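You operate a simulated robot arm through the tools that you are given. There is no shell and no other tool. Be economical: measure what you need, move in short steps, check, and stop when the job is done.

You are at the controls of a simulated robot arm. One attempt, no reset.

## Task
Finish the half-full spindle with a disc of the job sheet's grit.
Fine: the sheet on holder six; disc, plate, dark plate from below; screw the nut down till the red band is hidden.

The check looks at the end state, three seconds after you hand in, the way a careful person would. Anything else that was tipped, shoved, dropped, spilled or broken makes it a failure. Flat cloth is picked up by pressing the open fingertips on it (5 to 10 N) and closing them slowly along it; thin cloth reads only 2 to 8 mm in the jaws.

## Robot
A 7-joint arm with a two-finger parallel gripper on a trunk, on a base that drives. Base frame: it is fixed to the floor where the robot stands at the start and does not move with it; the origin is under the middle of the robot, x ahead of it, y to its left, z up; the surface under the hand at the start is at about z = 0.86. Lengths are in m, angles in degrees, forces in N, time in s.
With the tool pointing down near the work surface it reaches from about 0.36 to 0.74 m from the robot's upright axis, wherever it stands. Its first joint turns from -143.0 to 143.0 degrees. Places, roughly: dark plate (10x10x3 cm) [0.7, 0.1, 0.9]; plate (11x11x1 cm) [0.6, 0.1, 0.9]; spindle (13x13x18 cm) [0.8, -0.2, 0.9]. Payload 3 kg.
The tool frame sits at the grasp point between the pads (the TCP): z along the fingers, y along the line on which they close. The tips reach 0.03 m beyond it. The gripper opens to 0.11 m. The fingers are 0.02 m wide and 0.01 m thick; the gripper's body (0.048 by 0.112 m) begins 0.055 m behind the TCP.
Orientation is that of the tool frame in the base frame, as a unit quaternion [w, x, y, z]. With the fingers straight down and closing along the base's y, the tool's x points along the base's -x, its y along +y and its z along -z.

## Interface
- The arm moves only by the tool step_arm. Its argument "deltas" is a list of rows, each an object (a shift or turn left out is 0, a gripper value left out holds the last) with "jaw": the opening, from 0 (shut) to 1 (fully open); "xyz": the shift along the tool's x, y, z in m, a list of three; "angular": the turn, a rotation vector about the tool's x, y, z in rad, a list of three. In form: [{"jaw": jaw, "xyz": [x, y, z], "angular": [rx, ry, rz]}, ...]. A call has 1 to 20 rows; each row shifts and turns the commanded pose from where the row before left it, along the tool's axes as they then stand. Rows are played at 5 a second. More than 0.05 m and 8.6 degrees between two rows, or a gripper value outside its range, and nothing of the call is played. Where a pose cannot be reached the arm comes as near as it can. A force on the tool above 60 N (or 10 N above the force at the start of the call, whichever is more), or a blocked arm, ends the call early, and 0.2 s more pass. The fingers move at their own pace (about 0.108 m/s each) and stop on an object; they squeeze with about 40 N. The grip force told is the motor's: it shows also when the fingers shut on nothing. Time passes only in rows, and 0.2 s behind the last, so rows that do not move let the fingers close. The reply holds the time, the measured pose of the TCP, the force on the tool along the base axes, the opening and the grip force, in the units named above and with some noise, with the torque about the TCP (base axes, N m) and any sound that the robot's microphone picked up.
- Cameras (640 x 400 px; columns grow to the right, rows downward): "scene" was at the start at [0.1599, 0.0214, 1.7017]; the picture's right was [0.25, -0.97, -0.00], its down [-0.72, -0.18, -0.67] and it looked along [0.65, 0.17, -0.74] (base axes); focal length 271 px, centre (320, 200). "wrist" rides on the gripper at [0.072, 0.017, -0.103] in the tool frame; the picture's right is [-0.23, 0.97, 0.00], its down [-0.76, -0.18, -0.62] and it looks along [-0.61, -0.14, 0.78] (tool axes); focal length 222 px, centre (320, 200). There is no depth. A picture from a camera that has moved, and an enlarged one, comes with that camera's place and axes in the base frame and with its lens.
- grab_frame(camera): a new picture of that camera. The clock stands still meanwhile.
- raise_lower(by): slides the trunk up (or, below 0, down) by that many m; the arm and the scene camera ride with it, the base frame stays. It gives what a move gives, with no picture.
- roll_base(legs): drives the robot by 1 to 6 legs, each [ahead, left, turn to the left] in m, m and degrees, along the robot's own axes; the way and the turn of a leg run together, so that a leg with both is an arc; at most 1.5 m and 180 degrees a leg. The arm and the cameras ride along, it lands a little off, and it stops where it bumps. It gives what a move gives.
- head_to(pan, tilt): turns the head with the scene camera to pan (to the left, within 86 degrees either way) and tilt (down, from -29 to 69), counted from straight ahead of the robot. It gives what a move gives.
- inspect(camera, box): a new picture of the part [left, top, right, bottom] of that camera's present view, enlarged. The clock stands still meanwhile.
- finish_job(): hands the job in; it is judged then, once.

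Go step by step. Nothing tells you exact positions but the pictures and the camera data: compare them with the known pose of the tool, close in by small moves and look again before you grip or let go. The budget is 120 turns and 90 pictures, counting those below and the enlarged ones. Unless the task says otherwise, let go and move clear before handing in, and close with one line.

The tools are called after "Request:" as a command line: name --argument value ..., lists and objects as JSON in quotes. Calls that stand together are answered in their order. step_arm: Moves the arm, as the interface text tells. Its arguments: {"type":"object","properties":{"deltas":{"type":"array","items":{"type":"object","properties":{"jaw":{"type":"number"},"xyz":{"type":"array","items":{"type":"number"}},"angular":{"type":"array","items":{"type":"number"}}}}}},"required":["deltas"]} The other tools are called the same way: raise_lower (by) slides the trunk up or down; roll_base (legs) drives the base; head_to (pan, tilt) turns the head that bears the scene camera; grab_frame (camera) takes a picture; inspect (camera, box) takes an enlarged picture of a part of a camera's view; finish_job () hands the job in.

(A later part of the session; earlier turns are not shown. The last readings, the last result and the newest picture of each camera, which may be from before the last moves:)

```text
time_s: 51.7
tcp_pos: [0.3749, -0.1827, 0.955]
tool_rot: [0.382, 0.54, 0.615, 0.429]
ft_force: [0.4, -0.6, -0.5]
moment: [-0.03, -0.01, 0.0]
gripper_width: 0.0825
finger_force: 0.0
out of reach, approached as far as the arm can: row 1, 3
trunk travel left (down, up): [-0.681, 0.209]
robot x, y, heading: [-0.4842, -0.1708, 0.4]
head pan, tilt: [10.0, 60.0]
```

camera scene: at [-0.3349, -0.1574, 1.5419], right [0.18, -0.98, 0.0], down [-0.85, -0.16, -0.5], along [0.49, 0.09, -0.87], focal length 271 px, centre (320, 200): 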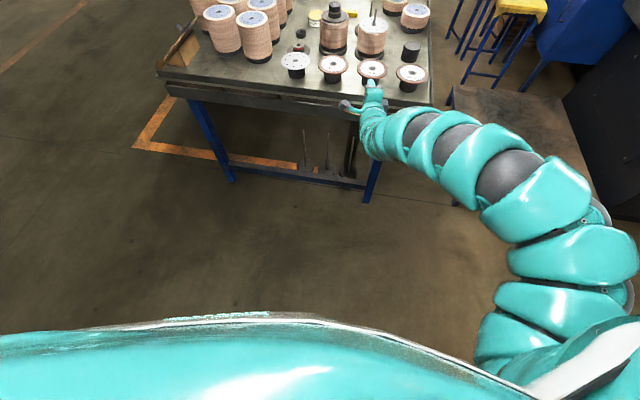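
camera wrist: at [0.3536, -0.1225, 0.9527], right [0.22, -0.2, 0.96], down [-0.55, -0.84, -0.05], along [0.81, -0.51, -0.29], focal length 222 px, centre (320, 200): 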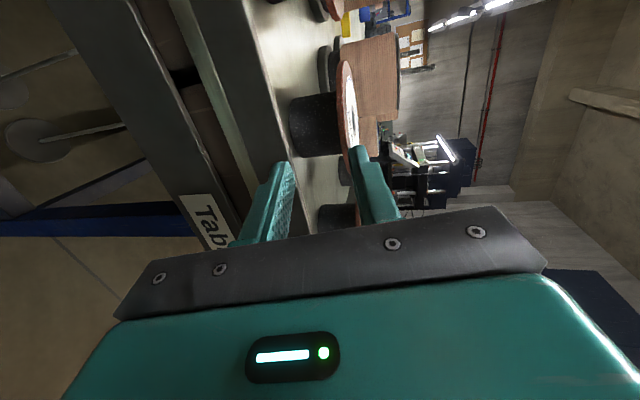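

Pitch is now 20°. Inward motion is at its limit, so I'll test outward motion.

Request:
step_arm --deltas '[{"xyz": [0, 0, 0.03]}, {"xyz": [0, 0, 0.03]}, {"xyz": [0, 0.03, 0]}, {}]'

```text
time_s: 52.7
tcp_pos: [0.4412, -0.1734, 0.9632]
tool_rot: [0.382, 0.541, 0.615, 0.429]
ft_force: [0.0, 0.6, 0.3]
moment: [-0.01, -0.03, -0.01]
gripper_width: 0.0824
finger_force: 0.0
trunk travel left (down, up): [-0.681, 0.209]
robot x, y, heading: [-0.4827, -0.1724, 0.4]
head pan, tilt: [10.0, 60.0]
```

Outward motion tracks exactly. I'll line up on the approach line and move in most of the way, then look.

Request:
step_arm --deltas '[{"xyz": [-0.026, 0.018, 0.009]}, {}, {"xyz": [0, 0, 0.025]}, {"xyz": [0, 0, 0.025]}, {}]'

Request:
grab_frame --camera "wrist"

```text
time_s: 53.9
tcp_pos: [0.4982, -0.1931, 0.9638]
tool_rot: [0.382, 0.54, 0.616, 0.428]
ft_force: [0.6, 0.5, 0.2]
moment: [-0.02, 0.03, -0.04]
gripper_width: 0.0825
finger_force: 0.1
out of reach, approached as far as the arm can: row 4
trunk travel left (down, up): [-0.681, 0.209]
robot x, y, heading: [-0.4816, -0.1699, 0.4]
head pan, tilt: [10.0, 60.0]
```

```text
52 pictures are left
camera wrist: at [0.3996, -0.1321, 1.014], right [0.36, -0.18, 0.92], down [-0.55, -0.84, 0.05], along [0.76, -0.52, -0.39], focal length 222 px, centre (320, 200)
```

wrist: 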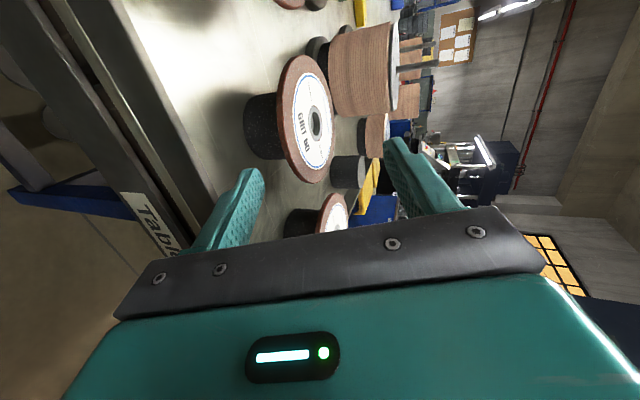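

The arm hits its outer limit here, so I'll pull back along the axis, move the base forward 6 cm, and re-measure.

Request:
step_arm --deltas '[{"xyz": [0, 0, -0.025]}, {"xyz": [0, 0, -0.025]}, {}]'

Request:
roll_base --legs '[[0.06, 0, 0]]'

```text
time_s: 54.7
tcp_pos: [0.4512, -0.2005, 0.9786]
tool_rot: [0.382, 0.541, 0.614, 0.429]
ft_force: [-0.3, 0.0, -0.3]
moment: [-0.01, -0.01, 0.0]
gripper_width: 0.0824
finger_force: 0.1
trunk travel left (down, up): [-0.681, 0.209]
robot x, y, heading: [-0.4846, -0.1708, 0.6]
head pan, tilt: [10.0, 60.0]
```

```text
time_s: 55.7
tcp_pos: [0.5116, -0.1999, 0.9783]
tool_rot: [0.382, 0.54, 0.615, 0.429]
ft_force: [1.1, 0.5, -0.6]
moment: [0.0, -0.01, 0.02]
gripper_width: 0.0825
finger_force: 0.1
trunk travel left (down, up): [-0.681, 0.209]
robot x, y, heading: [-0.4256, -0.1718, 0.7]
head pan, tilt: [10.0, 60.0]
```

Now I'll get on the line and slide in under the rim to 2 cm short.

Request:
step_arm --deltas '[{"xyz": [0.005, -0.0094, -0.0142]}, {"xyz": [0.005, -0.0094, -0.0142]}, {}, {"xyz": [0, 0, 0.02]}, {"xyz": [0, 0, 0.02]}, {"xyz": [0, 0, 0.02]}, {}]'

Request:
grab_frame --camera "wrist"

```text
time_s: 57.3
tcp_pos: [0.5329, -0.1862, 0.9509]
tool_rot: [0.382, 0.54, 0.615, 0.429]
ft_force: [0.0, -0.3, 1.1]
moment: [0.0, 0.0, -0.01]
gripper_width: 0.0822
finger_force: 0.1
trunk travel left (down, up): [-0.681, 0.209]
robot x, y, heading: [-0.4282, -0.1708, 0.4]
head pan, tilt: [10.0, 60.0]
```

```text
51 pictures are left
camera wrist: at [0.4339, -0.1265, 1.0016], right [0.36, -0.18, 0.92], down [-0.55, -0.84, 0.05], along [0.76, -0.52, -0.4], focal length 222 px, centre (320, 200)
```

wrist: 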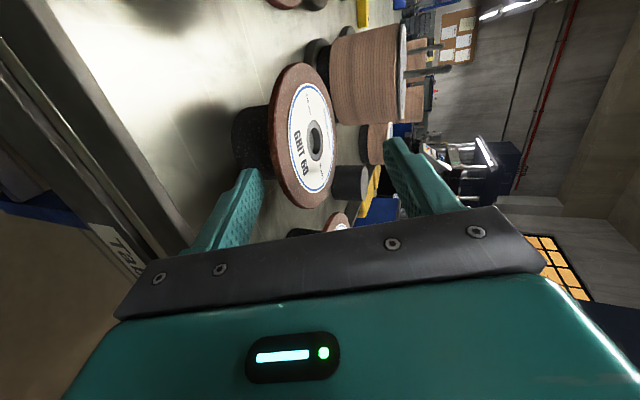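

The lower fingertip is just short of the rim and below it. I'll move in the last 2 cm and look before closing.

Request:
step_arm --deltas '[{"xyz": [0, 0, 0.01]}, {"xyz": [0, 0, 0.01]}, {}]'

Request:
inspect --camera "wrist" --box '[180, 40, 460, 260]'

```text
time_s: 58.1
tcp_pos: [0.5501, -0.1849, 0.9431]
tool_rot: [0.382, 0.541, 0.615, 0.428]
ft_force: [0.2, -0.5, -0.4]
moment: [0.0, -0.03, -0.02]
gripper_width: 0.0824
finger_force: 0.0
trunk travel left (down, up): [-0.681, 0.209]
robot x, y, heading: [-0.4255, -0.1739, 0.3]
head pan, tilt: [10.0, 60.0]
```

```text
1.82 times, centred on (320, 150) of wrist
camera zoom: at [0.4522, -0.1244, 0.9949], right [0.36, -0.18, 0.92], down [-0.55, -0.84, 0.05], along [0.76, -0.52, -0.4], focal length 404 px, centre (320, 291)
```

zoom: 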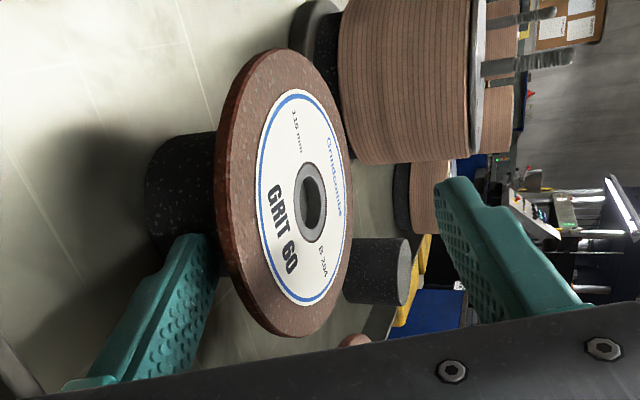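

The fingertip is under the rim without force. I'll close slowly in stages.

Request:
step_arm --deltas '[{"jaw": 0.65}, {"jaw": 0.58}, {"jaw": 0.52}, {"jaw": 0.46}, {"jaw": 0.4}, {}]'

Request:
inspect --camera "wrist" --box '[180, 40, 460, 260]'

```text
time_s: 59.5
tcp_pos: [0.5503, -0.1845, 0.9438]
tool_rot: [0.382, 0.54, 0.615, 0.429]
ft_force: [-0.3, 0.1, -0.3]
moment: [0.01, 0.04, 0.0]
gripper_width: 0.0444
finger_force: 0.8
trunk travel left (down, up): [-0.681, 0.209]
robot x, y, heading: [-0.4242, -0.1683, 0.6]
head pan, tilt: [10.0, 60.0]
```

```text
1.82 times, centred on (320, 150) of wrist
camera zoom: at [0.4523, -0.1243, 0.9953], right [0.36, -0.18, 0.92], down [-0.55, -0.84, 0.05], along [0.76, -0.52, -0.39], focal length 404 px, centre (320, 291)
```

zoom: 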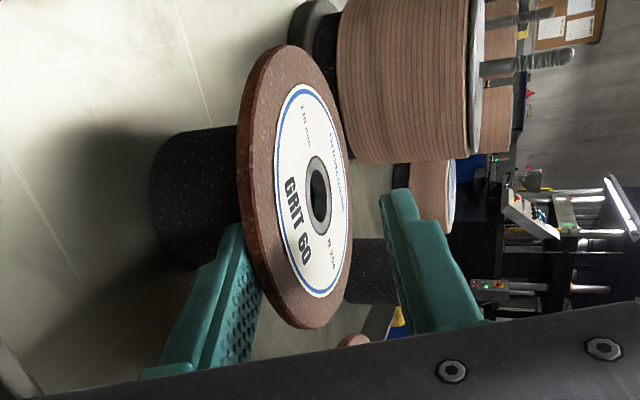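

The rim is being lifted as planned. I'll keep closing.

Request:
step_arm --deltas '[{"jaw": 0.33}, {"jaw": 0.26}, {"jaw": 0.2}, {"jaw": 0.14}, {"jaw": 0.08}, {"jaw": 0.0}, {}, {}]'

Request:
inspect --camera "wrist" --box '[180, 40, 460, 260]'

```text
time_s: 61.3
tcp_pos: [0.5518, -0.1847, 0.9471]
tool_rot: [0.383, 0.54, 0.615, 0.429]
ft_force: [7.0, 0.8, 11.2]
moment: [0.12, -1.3, 0.04]
gripper_width: 0.0058
finger_force: 39.9
trunk travel left (down, up): [-0.681, 0.209]
robot x, y, heading: [-0.4239, -0.1676, 0.4]
head pan, tilt: [10.0, 60.0]
```

```text
1.82 times, centred on (320, 150) of wrist
camera zoom: at [0.4522, -0.1242, 0.9974], right [0.35, -0.18, 0.92], down [-0.55, -0.83, 0.05], along [0.76, -0.52, -0.39], focal length 404 px, centre (320, 291)
```

zoom: 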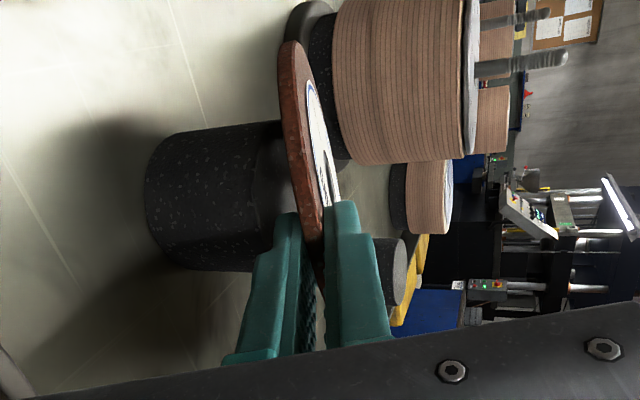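

The disc is gripped at 5.8 mm. I'll lift it straight up with the trunk.

Request:
raise_lower --by 0.16

Request:
grab_frame --camera "wrist"

Request:
head_to --pan 0 --tilt 45

Request:
grab_frame --camera "scene"

```text
time_s: 63.1
tcp_pos: [0.5515, -0.184, 1.1038]
tool_rot: [0.383, 0.54, 0.615, 0.429]
ft_force: [0.9, 0.4, -1.6]
moment: [-0.02, 0.14, 0.01]
gripper_width: 0.0055
finger_force: 39.8
trunk travel left (down, up): [-0.841, 0.049]
robot x, y, heading: [-0.4216, -0.1695, 0.4]
head pan, tilt: [10.0, 60.0]
```

```text
47 pictures are left
camera wrist: at [0.4526, -0.1243, 1.1549], right [0.36, -0.18, 0.92], down [-0.55, -0.84, 0.05], along [0.76, -0.52, -0.4], focal length 222 px, centre (320, 200)
```

wrist: 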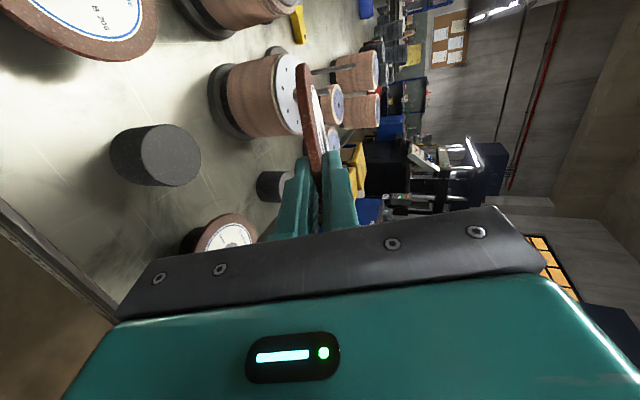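

```text
time_s: 63.9
tcp_pos: [0.5512, -0.1839, 1.1026]
tool_rot: [0.383, 0.541, 0.615, 0.428]
ft_force: [0.1, -0.3, -1.7]
moment: [-0.04, 0.12, 0.0]
gripper_width: 0.0058
finger_force: 40.2
trunk travel left (down, up): [-0.841, 0.049]
robot x, y, heading: [-0.4242, -0.1689, 0.5]
head pan, tilt: [0.0, 45.0]
```

```text
46 pictures are left
camera scene: at [-0.2593, -0.1682, 1.7213], right [0.01, -1.0, 0.0], down [-0.71, -0.01, -0.71], along [0.71, 0.01, -0.71], focal length 271 px, centre (320, 200)
```

scene: 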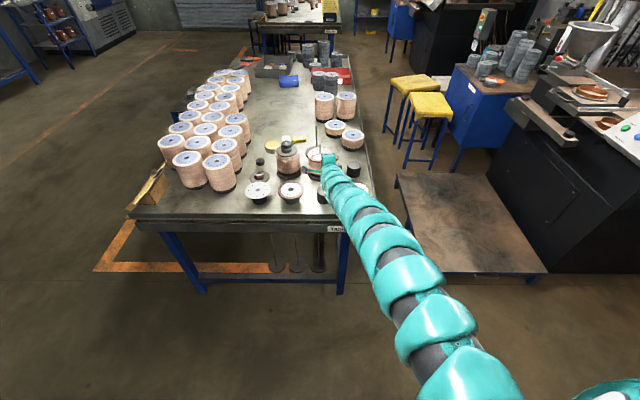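

The disc is held. I need an exact rod position, so I'll zoom in on the half-full spindle from both cameras.

Request:
inspect --camera "wrist" --box '[190, 30, 370, 180]'

Request:
inspect --camera "scene" --box '[230, 110, 380, 220]'

```text
2.67 times, centred on (280, 105) of wrist
camera zoom: at [0.4526, -0.1243, 1.1552], right [0.36, -0.18, 0.92], down [-0.55, -0.84, 0.05], along [0.76, -0.52, -0.4], focal length 592 px, centre (427, 453)
```

zoom: 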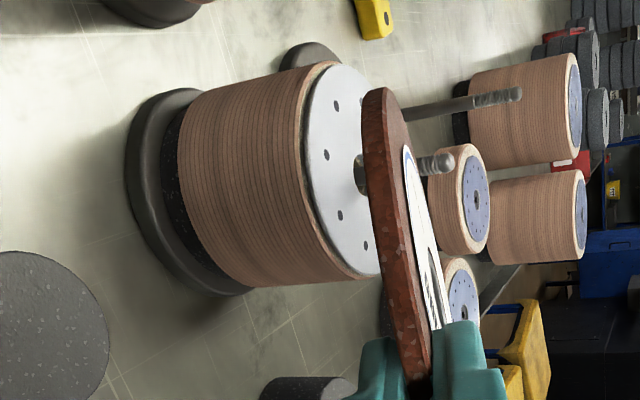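

```text
3.64 times, centred on (305, 165) of scene
camera zoom: at [-0.2593, -0.1682, 1.7213], right [0.01, -1.0, 0.0], down [-0.71, -0.01, -0.71], along [0.71, 0.01, -0.71], focal length 986 px, centre (374, 327)
```

zoom: 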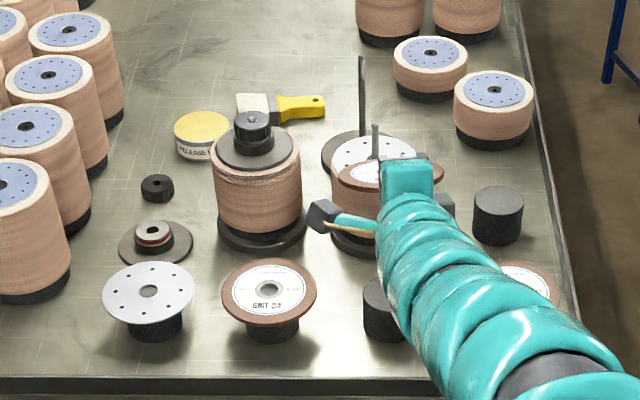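

The rod is at about (0.775, -0.157) with its top at 1.035, and the stack top is at about 0.983. I'll level the disc to about 6° pitch before going over.

Request:
step_arm --deltas '[{"angular": [-0.122, 0, 0]}, {"angular": [-0.122, 0, 0]}, {}]'

Request:
inspect --camera "scene" --box '[230, 110, 380, 220]'

```text
time_s: 64.7
tcp_pos: [0.5455, -0.1856, 1.1101]
tool_rot: [0.446, 0.489, 0.558, 0.501]
ft_force: [-0.4, -0.3, -2.0]
moment: [0.02, 0.06, 0.0]
gripper_width: 0.0058
finger_force: 39.9
out of reach, approached as far as the arm can: row 2
trunk travel left (down, up): [-0.841, 0.049]
robot x, y, heading: [-0.4204, -0.1733, 0.4]
head pan, tilt: [0.0, 45.0]
```

```text
3.64 times, centred on (305, 165) of scene
camera zoom: at [-0.259, -0.1681, 1.7213], right [0.01, -1.0, 0.0], down [-0.71, -0.01, -0.71], along [0.71, 0.01, -0.71], focal length 986 px, centre (374, 327)
```

zoom: 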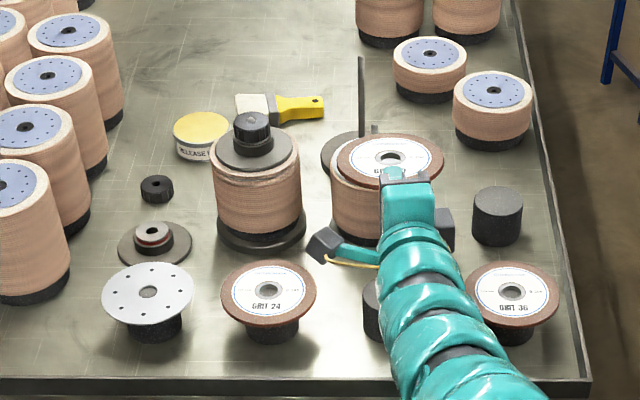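

The bore is at about (0.614, -0.175), 69 mm ahead of the TCP. I'll move the base so it sits over the rod.

Request:
roll_base --legs '[[0.158, 0.017, 0]]'

Request:
head_to --pan -2 --tilt 48

Request:
inspect --camera "scene" --box '[260, 130, 380, 220]'

Request:
inspect --camera "wrist" --box '[190, 30, 400, 205]'

```text
time_s: 66.1
tcp_pos: [0.7039, -0.167, 1.1077]
tool_rot: [0.445, 0.491, 0.558, 0.499]
ft_force: [0.4, 1.0, -2.3]
moment: [0.01, 0.02, 0.0]
gripper_width: 0.0055
finger_force: 40.1
trunk travel left (down, up): [-0.841, 0.049]
robot x, y, heading: [-0.2698, -0.1527, 0.8]
head pan, tilt: [0.0, 45.0]
```

```text
time_s: 66.7
tcp_pos: [0.7029, -0.1672, 1.1089]
tool_rot: [0.446, 0.491, 0.558, 0.5]
ft_force: [-0.2, 0.1, -0.9]
moment: [-0.02, 0.09, -0.01]
gripper_width: 0.0053
finger_force: 40.1
trunk travel left (down, up): [-0.841, 0.049]
robot x, y, heading: [-0.2678, -0.1521, 0.3]
head pan, tilt: [-2.0, 48.0]
```

```text
4.44 times, centred on (320, 175) of scene
camera zoom: at [-0.1054, -0.153, 1.7172], right [-0.03, -1.0, 0.0], down [-0.74, 0.02, -0.67], along [0.67, -0.02, -0.74], focal length 1205 px, centre (320, 311)
```

zoom: 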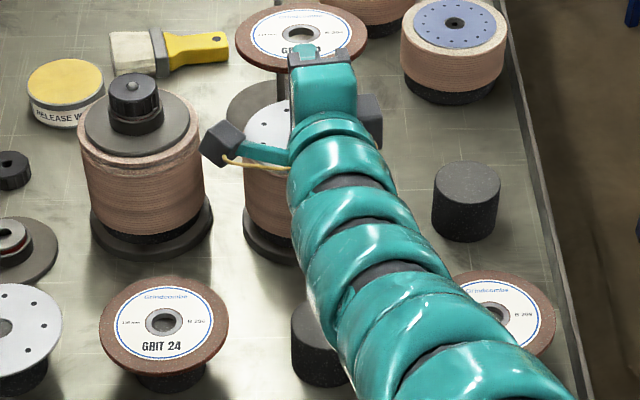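

```text
2.29 times, centred on (295, 118) of wrist
camera zoom: at [0.5944, -0.1083, 1.1364], right [0.13, -0.21, 0.97], down [-0.54, -0.83, -0.11], along [0.83, -0.51, -0.22], focal length 508 px, centre (377, 389)
```

zoom: 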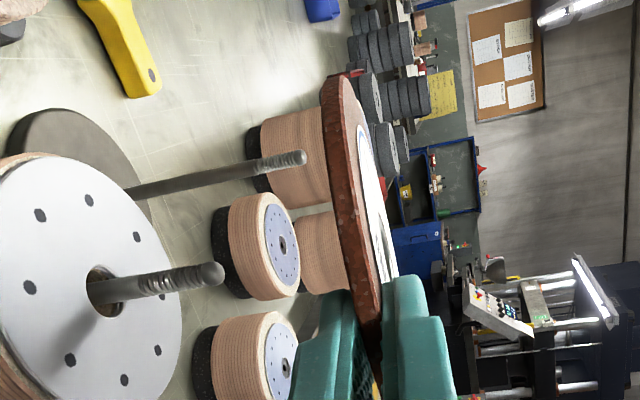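

The bore is at about (0.773, -0.161) against a rod at (0.778, -0.158). I'll nudge it by the difference.

Request:
step_arm --deltas '[{"xyz": [0.0025, 0, 0.005]}, {}]'

Request:
raise_lower --by -0.045

Request:
inspect --camera "wrist" --box '[190, 30, 400, 205]'

Request:
inspect --camera "scene" --box '[270, 90, 370, 165]'

```text
time_s: 67.3
tcp_pos: [0.7022, -0.1668, 1.1084]
tool_rot: [0.446, 0.49, 0.558, 0.499]
ft_force: [0.6, -0.1, -2.3]
moment: [-0.01, 0.1, -0.03]
gripper_width: 0.0056
finger_force: 39.9
out of reach, approached as far as the arm can: row 1
trunk travel left (down, up): [-0.841, 0.049]
robot x, y, heading: [-0.2658, -0.1538, 0.4]
head pan, tilt: [-2.0, 48.0]
```

```text
time_s: 68.2
tcp_pos: [0.7027, -0.1681, 1.0657]
tool_rot: [0.446, 0.49, 0.558, 0.5]
ft_force: [-0.7, 0.0, -2.2]
moment: [-0.04, 0.13, 0.01]
gripper_width: 0.0055
finger_force: 40.0
trunk travel left (down, up): [-0.796, 0.094]
robot x, y, heading: [-0.2675, -0.1523, 0.2]
head pan, tilt: [-2.0, 48.0]
```

```text
2.29 times, centred on (295, 118) of wrist
camera zoom: at [0.5945, -0.1082, 1.0915], right [0.13, -0.21, 0.97], down [-0.54, -0.83, -0.11], along [0.83, -0.51, -0.22], focal length 508 px, centre (377, 389)
```

zoom: 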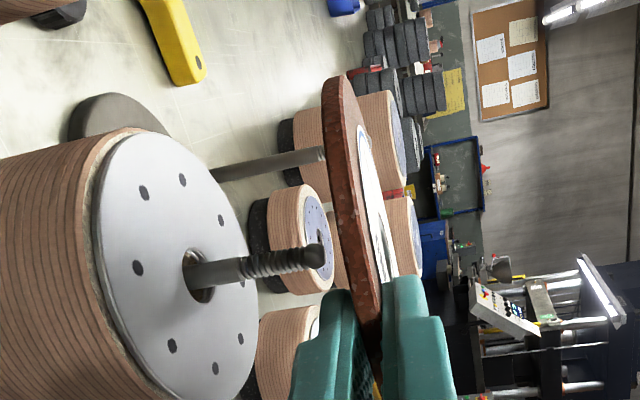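

```text
5.33 times, centred on (320, 128) of scene
camera zoom: at [-0.1054, -0.1529, 1.6722], right [-0.03, -1.0, 0.0], down [-0.74, 0.02, -0.67], along [0.67, -0.02, -0.74], focal length 1446 px, centre (320, 587)
```

zoom: 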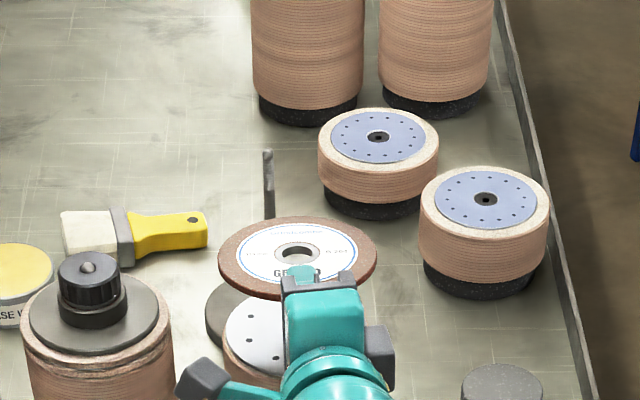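

The arm can't extend further, so I'll make that 5 mm correction with the base.

Request:
roll_base --legs '[[0.006, 0.003, 0]]'

Request:
inspect --camera "scene" --box '[280, 100, 350, 152]'

```text
time_s: 68.9
tcp_pos: [0.7075, -0.1635, 1.064]
tool_rot: [0.445, 0.49, 0.558, 0.5]
ft_force: [0.6, 0.4, -1.8]
moment: [-0.04, 0.09, 0.01]
gripper_width: 0.0058
finger_force: 39.8
trunk travel left (down, up): [-0.796, 0.094]
robot x, y, heading: [-0.2579, -0.1493, 0.5]
head pan, tilt: [-2.0, 48.0]
```

```text
7.69 times, centred on (315, 126) of scene
camera zoom: at [-0.0988, -0.1497, 1.6721], right [-0.03, -1.0, 0.0], down [-0.74, 0.02, -0.67], along [0.67, -0.02, -0.74], focal length 2086 px, centre (358, 769)
```

zoom: 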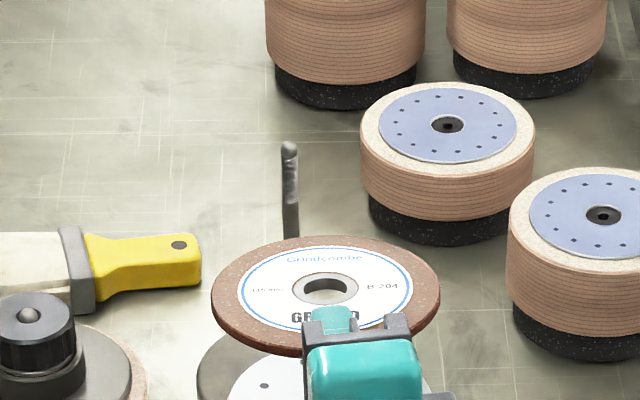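

The bore is at about (0.779, -0.159), matching the rod. I'll lower it in stages.

Request:
raise_lower --by -0.03

Request:
inspect --camera "scene" --box '[280, 75, 350, 135]'

```text
time_s: 69.7
tcp_pos: [0.7086, -0.1648, 1.0387]
tool_rot: [0.447, 0.488, 0.557, 0.502]
ft_force: [6.6, 0.5, 16.1]
moment: [0.13, -1.38, 0.0]
gripper_width: 0.0074
finger_force: 40.0
trunk travel left (down, up): [-0.766, 0.124]
robot x, y, heading: [-0.2631, -0.1504, 0.3]
head pan, tilt: [-2.0, 48.0]
```

```text
6.67 times, centred on (315, 105) of scene
camera zoom: at [-0.1013, -0.1499, 1.6426], right [-0.03, -1.0, 0.0], down [-0.74, 0.02, -0.67], along [0.67, -0.02, -0.74], focal length 1808 px, centre (353, 833)
```

zoom: 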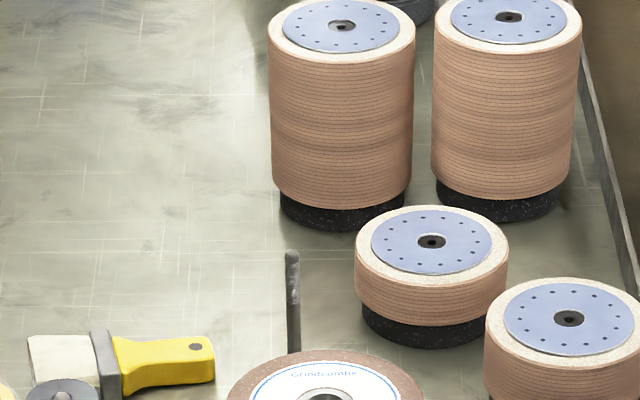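

The disc touched the rod top. The torque puts the contact beyond the bore's far edge, so I'll raise again and re-measure.

Request:
raise_lower --by 0.03

Request:
inspect --camera "wrist" --box '[260, 90, 400, 190]'

Request:
inspect --camera "scene" --box '[280, 95, 360, 155]'

```text
time_s: 70.4
tcp_pos: [0.7083, -0.163, 1.0624]
tool_rot: [0.445, 0.49, 0.559, 0.499]
ft_force: [0.5, -0.3, -1.6]
moment: [-0.01, 0.08, -0.01]
gripper_width: 0.0054
finger_force: 40.1
trunk travel left (down, up): [-0.796, 0.094]
robot x, y, heading: [-0.2612, -0.1509, 0.5]
head pan, tilt: [-2.0, 48.0]
```

```text
4.00 times, centred on (330, 140) of wrist
camera zoom: at [0.6004, -0.1052, 1.09], right [0.13, -0.21, 0.97], down [-0.54, -0.83, -0.11], along [0.83, -0.51, -0.22], focal length 888 px, centre (280, 440)
```

zoom: 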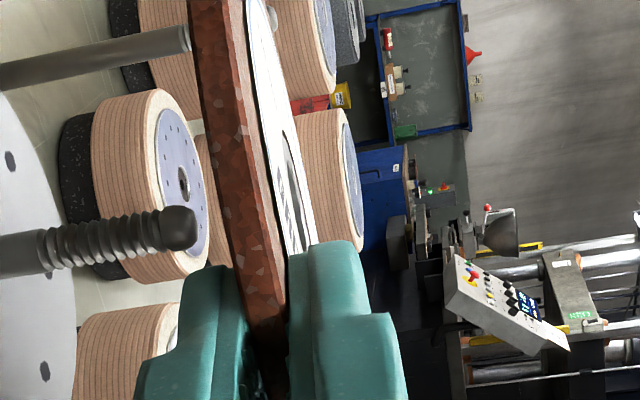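

```text
6.67 times, centred on (320, 125) of scene
camera zoom: at [-0.0989, -0.15, 1.6721], right [-0.03, -1.0, 0.0], down [-0.74, 0.02, -0.67], along [0.67, -0.02, -0.74], focal length 1808 px, centre (320, 700)
```

zoom: 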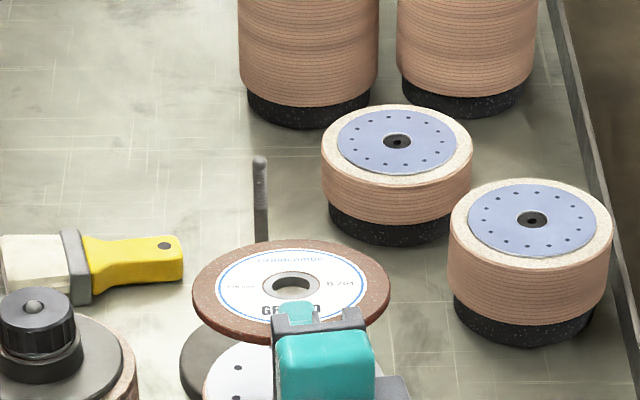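

The evidence is mixed, so I'll zoom tighter on the bore from the wrist camera.

Request:
inspect --camera "wrist" --box '[290, 70, 360, 160]'

```text
4.44 times, centred on (325, 115) of wrist
camera zoom: at [0.6004, -0.1052, 1.09], right [0.13, -0.21, 0.97], down [-0.54, -0.83, -0.11], along [0.83, -0.51, -0.22], focal length 987 px, centre (298, 578)
```

zoom: 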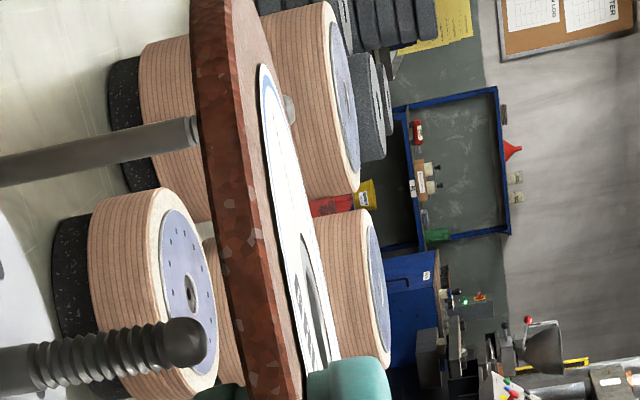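

I'll lower to just above the rod tip and look down through the bore.

Request:
raise_lower --by -0.017

Request:
inspect --camera "scene" --box '[295, 100, 335, 130]'

Request:
inspect --camera "wrist" --box '[290, 90, 360, 170]'

```text
time_s: 71.0
tcp_pos: [0.707, -0.1636, 1.0486]
tool_rot: [0.446, 0.49, 0.557, 0.5]
ft_force: [0.6, 0.4, -1.7]
moment: [0.0, 0.1, 0.0]
gripper_width: 0.0054
finger_force: 40.3
trunk travel left (down, up): [-0.779, 0.111]
robot x, y, heading: [-0.2595, -0.1497, 0.3]
head pan, tilt: [-2.0, 48.0]
```

```text
13.33 times, centred on (315, 115) of scene
camera zoom: at [-0.0997, -0.1498, 1.6551], right [-0.03, -1.0, 0.0], down [-0.74, 0.02, -0.67], along [0.67, -0.02, -0.74], focal length 3615 px, centre (387, 1333)
```

zoom: 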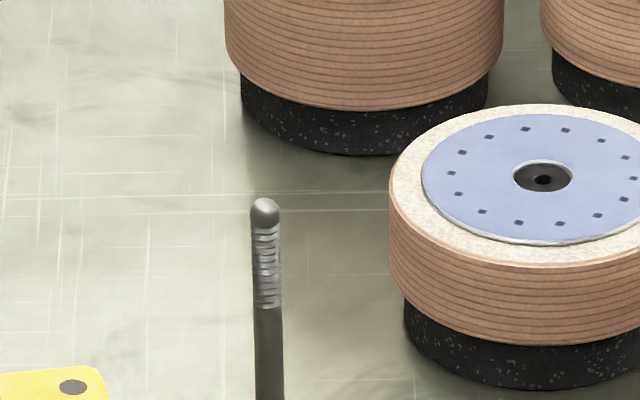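

```text
5.00 times, centred on (325, 130) of wrist
camera zoom: at [0.6003, -0.1051, 1.0745], right [0.13, -0.21, 0.97], down [-0.54, -0.83, -0.11], along [0.83, -0.51, -0.22], focal length 1111 px, centre (295, 550)
```

zoom: 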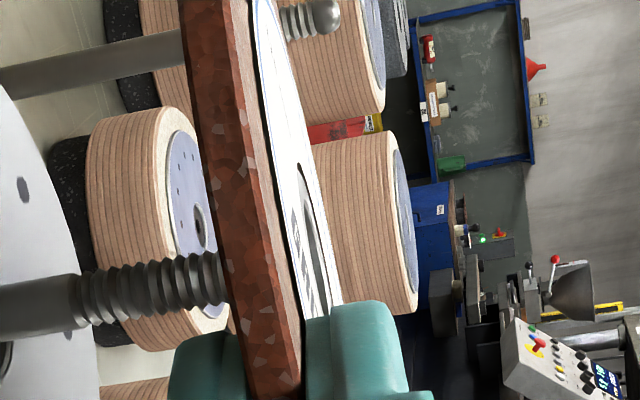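

Request:
inspect --camera "scene" --box '[290, 120, 340, 158]'

```text
10.53 times, centred on (315, 139) of scene
camera zoom: at [-0.0997, -0.1498, 1.6551], right [-0.03, -1.0, 0.0], down [-0.74, 0.02, -0.67], along [0.67, -0.02, -0.74], focal length 2854 px, centre (373, 842)
```

zoom: 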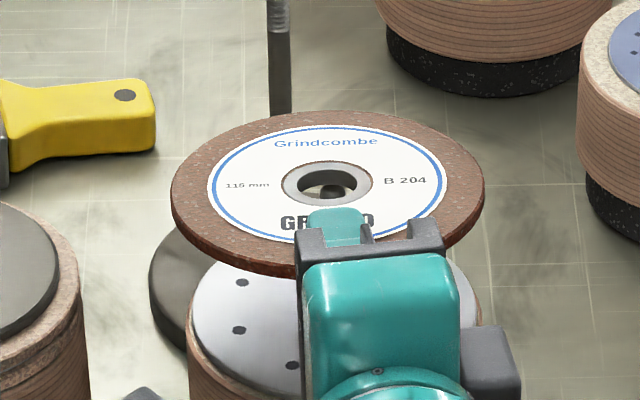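

The rod tip is now visible inside the bore and nearly centred. I'll lower a little more and check forces.

Request:
raise_lower --by -0.01

Request:
inspect --camera "scene" --box '[290, 115, 340, 153]'

```text
time_s: 71.6
tcp_pos: [0.7077, -0.1634, 1.043]
tool_rot: [0.448, 0.489, 0.555, 0.502]
ft_force: [7.1, 0.8, 15.8]
moment: [0.11, -1.31, 0.07]
gripper_width: 0.0064
finger_force: 40.2
trunk travel left (down, up): [-0.769, 0.121]
robot x, y, heading: [-0.2582, -0.1492, 0.2]
head pan, tilt: [-2.0, 48.0]
```

```text
10.53 times, centred on (315, 134) of scene
camera zoom: at [-0.1012, -0.1497, 1.6456], right [-0.03, -1.0, 0.0], down [-0.74, 0.02, -0.67], along [0.67, -0.02, -0.74], focal length 2854 px, centre (373, 895)
```

zoom: 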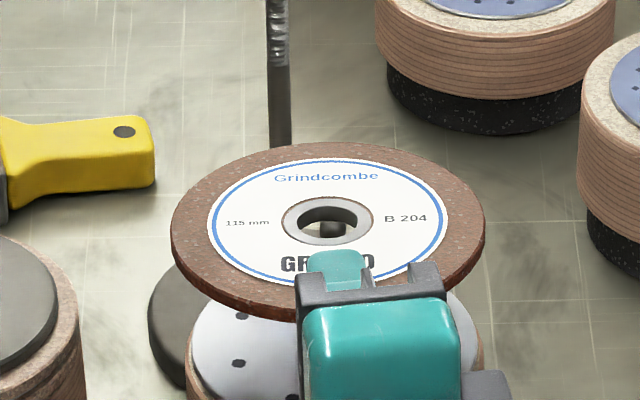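

The tip sits toward the near side of the bore. I'll raise slightly, pull the disc back 5 mm, and lower again.

Request:
raise_lower --by 0.008

Request:
step_arm --deltas '[{"xyz": [-0.0015, 0, -0.005]}, {}]'

Request:
raise_lower --by -0.01

Request:
inspect --camera "scene" --box '[290, 115, 340, 153]'

```text
time_s: 72.2
tcp_pos: [0.7081, -0.1652, 1.0444]
tool_rot: [0.445, 0.491, 0.559, 0.499]
ft_force: [1.1, 1.1, 6.5]
moment: [0.01, -0.52, 0.01]
gripper_width: 0.0057
finger_force: 39.5
trunk travel left (down, up): [-0.777, 0.113]
robot x, y, heading: [-0.2614, -0.1488, 0.6]
head pan, tilt: [-2.0, 48.0]
```

```text
time_s: 72.8
tcp_pos: [0.7016, -0.1659, 1.0451]
tool_rot: [0.446, 0.49, 0.558, 0.5]
ft_force: [-1.1, 0.1, 5.2]
moment: [0.02, -0.45, 0.0]
gripper_width: 0.0058
finger_force: 39.9
trunk travel left (down, up): [-0.777, 0.113]
robot x, y, heading: [-0.2623, -0.1498, 0.2]
head pan, tilt: [-2.0, 48.0]
```

```text
time_s: 73.4
tcp_pos: [0.7017, -0.1675, 1.0389]
tool_rot: [0.447, 0.489, 0.556, 0.501]
ft_force: [-2.2, -0.3, 14.6]
moment: [0.08, -1.26, 0.0]
gripper_width: 0.0076
finger_force: 40.3
trunk travel left (down, up): [-0.767, 0.123]
robot x, y, heading: [-0.2596, -0.1493, 0.4]
head pan, tilt: [-2.0, 48.0]
```

```text
10.53 times, centred on (315, 134) of scene
camera zoom: at [-0.1027, -0.1498, 1.6436], right [-0.03, -1.0, 0.0], down [-0.74, 0.02, -0.67], along [0.67, -0.02, -0.74], focal length 2854 px, centre (373, 895)
```

zoom: 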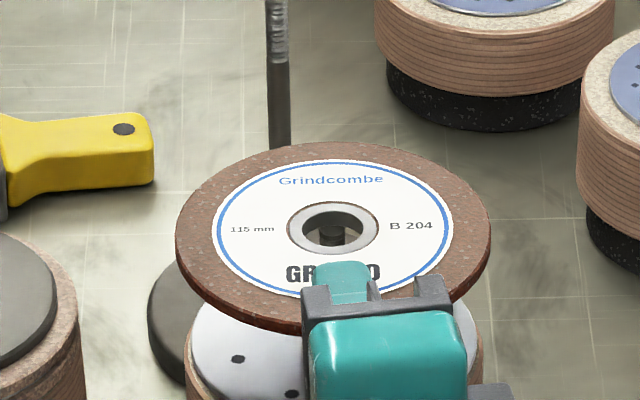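

Contact persists at about the same world spot, x≈0.785. I'll look very closely through the bore.

Request:
inspect --camera "scene" --box '[306, 130, 326, 142]'

```text
16.00 times, centred on (316, 136) of scene
camera zoom: at [-0.1027, -0.1498, 1.6436], right [-0.03, -1.0, 0.0], down [-0.74, 0.02, -0.67], along [0.67, -0.02, -0.74], focal length 4338 px, centre (384, 1224)
```

zoom: 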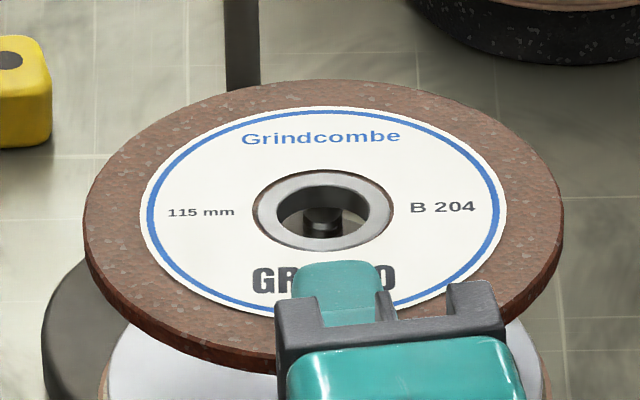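

Now it's clear: the tip is under the ring's far side, so the disc must go forward about 8–13 mm. I'll raise, shift forward, and check again.

Request:
raise_lower --by 0.016

Request:
step_arm --deltas '[{"xyz": [0, 0, 0.005]}, {}]'

Request:
roll_base --legs '[[0.008, 0, 0]]'

Request:
inspect --camera "scene" --box '[302, 130, 334, 152]'

```text
time_s: 74.0
tcp_pos: [0.7024, -0.1666, 1.0491]
tool_rot: [0.445, 0.491, 0.558, 0.499]
ft_force: [0.6, -0.1, -0.4]
moment: [-0.01, 0.07, -0.03]
gripper_width: 0.0055
finger_force: 39.9
trunk travel left (down, up): [-0.783, 0.107]
robot x, y, heading: [-0.2608, -0.1507, 0.4]
head pan, tilt: [-2.0, 48.0]
```

```text
time_s: 74.6
tcp_pos: [0.7081, -0.1649, 1.0496]
tool_rot: [0.445, 0.491, 0.558, 0.5]
ft_force: [0.3, 0.3, -1.1]
moment: [-0.02, 0.08, 0.01]
gripper_width: 0.0055
finger_force: 39.9
trunk travel left (down, up): [-0.783, 0.107]
robot x, y, heading: [-0.2607, -0.1511, 0.2]
head pan, tilt: [-2.0, 48.0]
```

```text
time_s: 75.3
tcp_pos: [0.7158, -0.1661, 1.0512]
tool_rot: [0.444, 0.491, 0.558, 0.5]
ft_force: [0.1, -0.3, -1.6]
moment: [-0.02, 0.08, 0.02]
gripper_width: 0.0054
finger_force: 40.2
trunk travel left (down, up): [-0.783, 0.107]
robot x, y, heading: [-0.251, -0.1505, 0.4]
head pan, tilt: [-2.0, 48.0]
```

```text
16.00 times, centred on (318, 141) of scene
camera zoom: at [-0.0907, -0.1498, 1.6591], right [-0.03, -1.0, 0.0], down [-0.74, 0.02, -0.67], along [0.67, -0.02, -0.74], focal length 4338 px, centre (352, 1144)
```

zoom: 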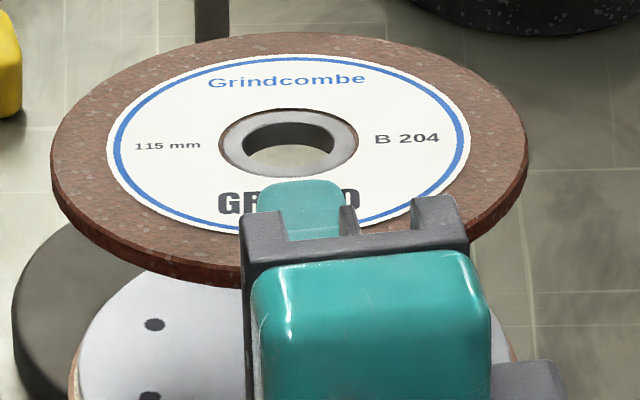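

The rod is no longer visible through the bore, which fits it being directly underneath. I'll lower.

Request:
raise_lower --by -0.018

Request:
inspect --camera "scene" --box '[302, 118, 334, 140]'

```text
time_s: 76.0
tcp_pos: [0.7156, -0.1659, 1.0334]
tool_rot: [0.444, 0.49, 0.558, 0.501]
ft_force: [-1.0, -1.0, -1.5]
moment: [0.0, 0.11, 0.01]
gripper_width: 0.0052
finger_force: 40.8
trunk travel left (down, up): [-0.765, 0.125]
robot x, y, heading: [-0.2521, -0.1517, 0.3]
head pan, tilt: [-2.0, 48.0]
```

```text
16.00 times, centred on (318, 129) of scene
camera zoom: at [-0.0918, -0.1498, 1.6412], right [-0.03, -1.0, 0.0], down [-0.74, 0.02, -0.67], along [0.67, -0.02, -0.74], focal length 4338 px, centre (352, 1336)
```

zoom: 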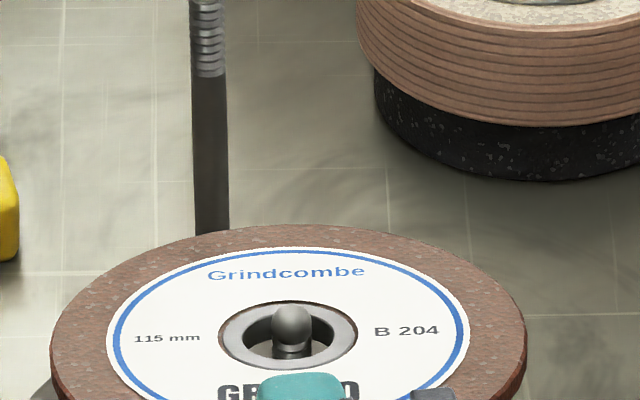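

The rod has come up through the bore with no force. I'll continue down to the stack.

Request:
raise_lower --by -0.027

Request:
inspect --camera "wrist" --box '[230, 60, 430, 220]'

```text
time_s: 76.7
tcp_pos: [0.716, -0.1645, 1.006]
tool_rot: [0.445, 0.49, 0.558, 0.5]
ft_force: [0.4, 0.0, -1.6]
moment: [-0.02, 0.1, 0.0]
gripper_width: 0.0059
finger_force: 40.0
trunk travel left (down, up): [-0.738, 0.152]
robot x, y, heading: [-0.2549, -0.1481, 0.5]
head pan, tilt: [-2.0, 48.0]
```

```text
2.50 times, centred on (330, 140) of wrist
camera zoom: at [0.6082, -0.1063, 1.0333], right [0.13, -0.21, 0.97], down [-0.54, -0.83, -0.11], along [0.83, -0.51, -0.22], focal length 555 px, centre (295, 350)
```

zoom: 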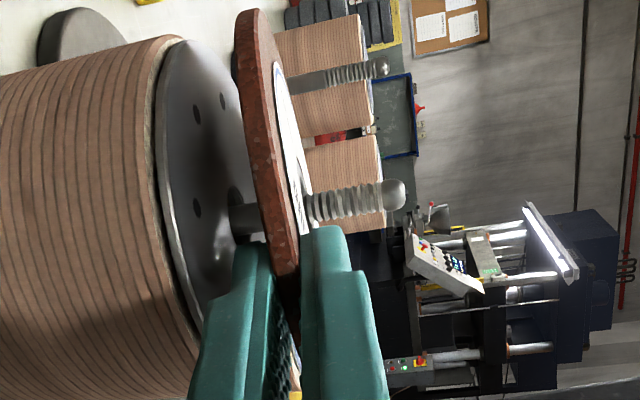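

There is still a gap to the stack. I'll lower in small steps until contact.

Request:
raise_lower --by -0.01

Request:
inspect --camera "wrist" --box '[230, 60, 430, 220]'

```text
time_s: 77.3
tcp_pos: [0.7166, -0.1648, 0.9965]
tool_rot: [0.445, 0.489, 0.558, 0.501]
ft_force: [-0.1, 0.2, -1.9]
moment: [-0.04, 0.09, -0.02]
gripper_width: 0.0055
finger_force: 40.2
trunk travel left (down, up): [-0.728, 0.162]
robot x, y, heading: [-0.254, -0.1497, 0.3]
head pan, tilt: [-2.0, 48.0]
```

```text
2.50 times, centred on (330, 140) of wrist
camera zoom: at [0.6082, -0.1062, 1.0233], right [0.13, -0.21, 0.97], down [-0.54, -0.83, -0.11], along [0.83, -0.51, -0.22], focal length 555 px, centre (295, 350)
```

zoom: 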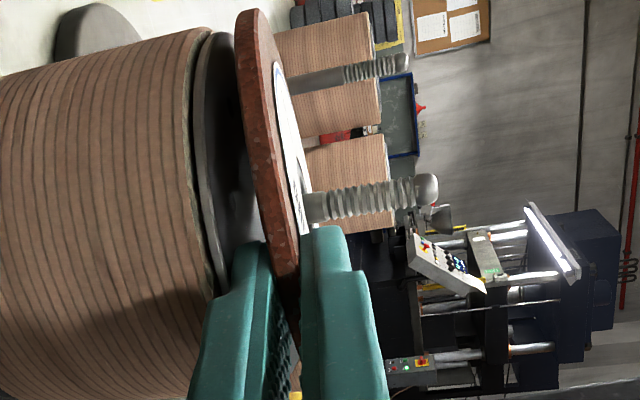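

Nearly there. I'll take two more small steps, watching the force.

Request:
raise_lower --by -0.005

Request:
raise_lower --by -0.003

```text
time_s: 77.8
tcp_pos: [0.7164, -0.165, 0.9928]
tool_rot: [0.447, 0.489, 0.557, 0.501]
ft_force: [3.1, 0.8, 9.2]
moment: [0.06, -0.24, 0.04]
gripper_width: 0.0053
finger_force: 40.0
trunk travel left (down, up): [-0.723, 0.167]
robot x, y, heading: [-0.2539, -0.1523, 0.3]
head pan, tilt: [-2.0, 48.0]
```

```text
time_s: 78.4
tcp_pos: [0.7143, -0.1646, 0.9941]
tool_rot: [0.448, 0.488, 0.555, 0.502]
ft_force: [7.3, 1.4, 22.8]
moment: [0.1, -0.7, -0.03]
gripper_width: 0.0054
finger_force: 40.4
trunk travel left (down, up): [-0.72, 0.17]
robot x, y, heading: [-0.2556, -0.1493, 0.6]
head pan, tilt: [-2.0, 48.0]
```

The lower finger rests on the stack. I'll rise a little and open the jaws slightly to release.

Request:
raise_lower --by 0.007

Request:
step_arm --deltas '[{"jaw": 0.08}, {"jaw": 0.13}, {}, {}]'

Request:
inspect --camera "wrist" --box '[230, 60, 430, 220]'

```text
time_s: 78.9
tcp_pos: [0.7156, -0.1663, 0.9943]
tool_rot: [0.445, 0.49, 0.558, 0.5]
ft_force: [3.5, 0.0, 9.8]
moment: [0.09, -0.22, -0.04]
gripper_width: 0.0058
finger_force: 39.9
trunk travel left (down, up): [-0.727, 0.163]
robot x, y, heading: [-0.2503, -0.1477, 0.3]
head pan, tilt: [-2.0, 48.0]
```

```text
time_s: 79.9
tcp_pos: [0.7149, -0.166, 0.9961]
tool_rot: [0.445, 0.49, 0.557, 0.501]
ft_force: [0.3, -0.8, 9.6]
moment: [0.06, -0.23, -0.04]
gripper_width: 0.0099
finger_force: 0.2
trunk travel left (down, up): [-0.727, 0.163]
robot x, y, heading: [-0.2535, -0.1506, 0.4]
head pan, tilt: [-2.0, 48.0]
```

```text
2.50 times, centred on (330, 140) of wrist
camera zoom: at [0.6071, -0.1064, 1.0233], right [0.13, -0.21, 0.97], down [-0.54, -0.83, -0.11], along [0.83, -0.51, -0.22], focal length 555 px, centre (295, 350)
```

zoom: 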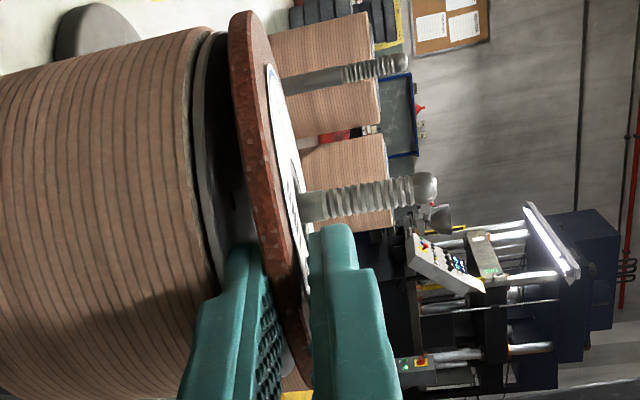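

The jaws are slightly open. I'll raise 4 mm, open a bit more, then back out.

Request:
raise_lower --by 0.005

Request:
step_arm --deltas '[{"jaw": 0.16}, {}, {}]'

Request:
roll_base --legs '[[-0.03, 0, 0]]'

Request:
inspect --camera "wrist" --box '[230, 30, 430, 200]'

```text
time_s: 80.5
tcp_pos: [0.7157, -0.1649, 0.9994]
tool_rot: [0.445, 0.49, 0.558, 0.5]
ft_force: [-0.7, -0.3, 1.5]
moment: [-0.01, 0.02, -0.01]
gripper_width: 0.0138
finger_force: 0.0
trunk travel left (down, up): [-0.732, 0.158]
robot x, y, heading: [-0.2574, -0.1504, 0.6]
head pan, tilt: [-2.0, 48.0]
```

```text
time_s: 81.3
tcp_pos: [0.7159, -0.1649, 0.9996]
tool_rot: [0.445, 0.491, 0.557, 0.5]
ft_force: [-0.9, 0.5, 1.7]
moment: [0.04, -0.04, 0.02]
gripper_width: 0.0165
finger_force: 0.2
trunk travel left (down, up): [-0.732, 0.158]
robot x, y, heading: [-0.2514, -0.1517, 0.3]
head pan, tilt: [-2.0, 48.0]
```

```text
time_s: 82.1
tcp_pos: [0.6852, -0.1671, 1.0012]
tool_rot: [0.447, 0.49, 0.557, 0.5]
ft_force: [-0.4, -0.1, 0.9]
moment: [0.0, 0.02, 0.01]
gripper_width: 0.0175
finger_force: 0.1
trunk travel left (down, up): [-0.732, 0.158]
robot x, y, heading: [-0.2843, -0.148, 0.4]
head pan, tilt: [-2.0, 48.0]
```

```text
2.35 times, centred on (330, 115) of wrist
camera zoom: at [0.5763, -0.1071, 1.0287], right [0.12, -0.21, 0.97], down [-0.54, -0.83, -0.11], along [0.83, -0.51, -0.22], focal length 523 px, centre (296, 400)
```

zoom: 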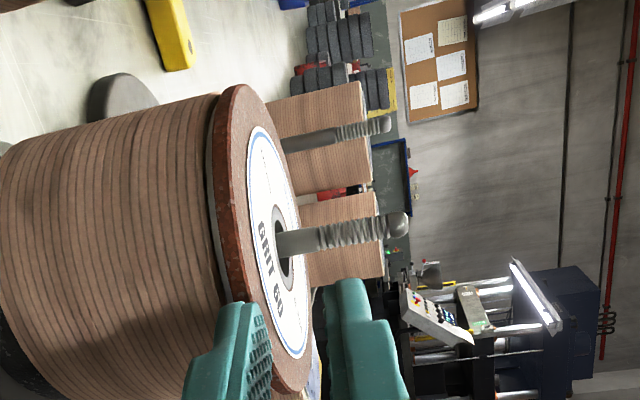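

The disc lies flat on the stack around the rod. I'll back out, pitch back to 20°, and go for the white plate at about (0.611, 0.115).

Request:
roll_base --legs '[[-0.2, 0, 0]]'

Request:
step_arm --deltas '[{"angular": [0.122, 0, 0], "jaw": 0.75}, {"angular": [0.122, 0, 0]}, {}, {}]'

Request:
roll_base --legs '[[0, 0.28, 0]]'

Request:
head_to --pan 0 --tilt 48

Request:
grab_frame --camera "wrist"

Request:
grab_frame --camera "scene"

```text
time_s: 83.7
tcp_pos: [0.4847, -0.1677, 1.0006]
tool_rot: [0.445, 0.491, 0.557, 0.501]
ft_force: [-0.4, -0.2, 0.8]
moment: [0.02, -0.01, 0.04]
gripper_width: 0.0177
finger_force: 0.0
trunk travel left (down, up): [-0.732, 0.158]
robot x, y, heading: [-0.484, -0.152, 0.3]
head pan, tilt: [-2.0, 48.0]
```

```text
time_s: 84.7
tcp_pos: [0.4853, -0.1671, 0.9996]
tool_rot: [0.382, 0.541, 0.615, 0.428]
ft_force: [-0.3, -0.1, 0.3]
moment: [-0.02, 0.01, 0.0]
gripper_width: 0.0827
finger_force: 0.1
trunk travel left (down, up): [-0.732, 0.158]
robot x, y, heading: [-0.4866, -0.1532, 0.4]
head pan, tilt: [-2.0, 48.0]
```

```text
time_s: 86.7
tcp_pos: [0.4847, 0.1097, 0.9992]
tool_rot: [0.383, 0.541, 0.614, 0.428]
ft_force: [0.1, 0.4, 1.0]
moment: [-0.03, -0.01, -0.02]
gripper_width: 0.0828
finger_force: 0.0
trunk travel left (down, up): [-0.732, 0.158]
robot x, y, heading: [-0.4858, 0.1234, 0.2]
head pan, tilt: [-2.0, 48.0]
```

```text
time_s: 87.3
tcp_pos: [0.4829, 0.1084, 0.9999]
tool_rot: [0.383, 0.541, 0.615, 0.428]
ft_force: [0.0, -0.5, -0.1]
moment: [0.01, 0.04, -0.02]
gripper_width: 0.0827
finger_force: 0.0
trunk travel left (down, up): [-0.732, 0.158]
robot x, y, heading: [-0.4848, 0.1283, 0.4]
head pan, tilt: [0.0, 48.0]
```

```text
21 pictures are left
camera wrist: at [0.3849, 0.1687, 1.0506], right [0.36, -0.18, 0.92], down [-0.55, -0.83, 0.05], along [0.76, -0.52, -0.4], focal length 222 px, centre (320, 200)
```

wrist: 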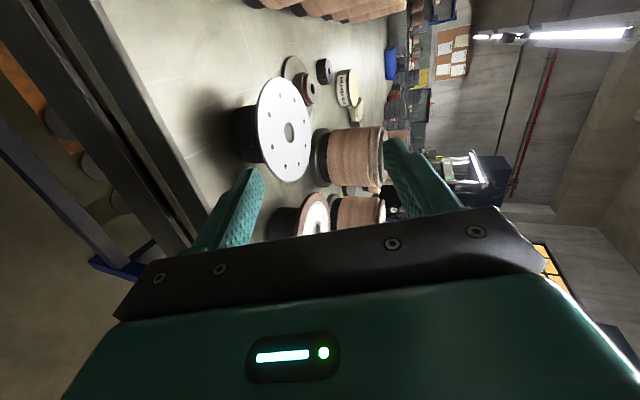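

```text
20 pictures are left
camera scene: at [-0.3243, 0.1278, 1.6082], right [0.01, -1.0, 0.0], down [-0.74, 0.0, -0.67], along [0.67, 0.0, -0.74], focal length 271 px, centre (320, 200)
```

scene: 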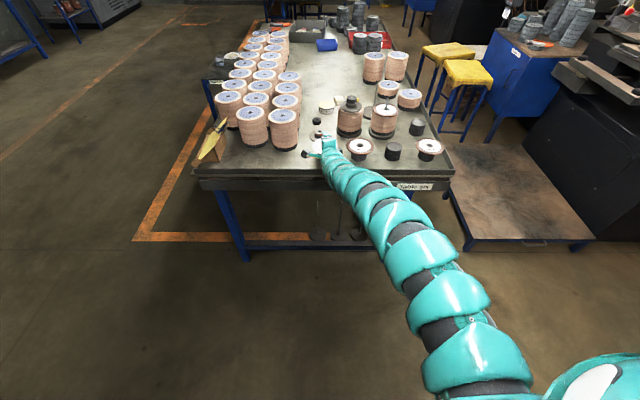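

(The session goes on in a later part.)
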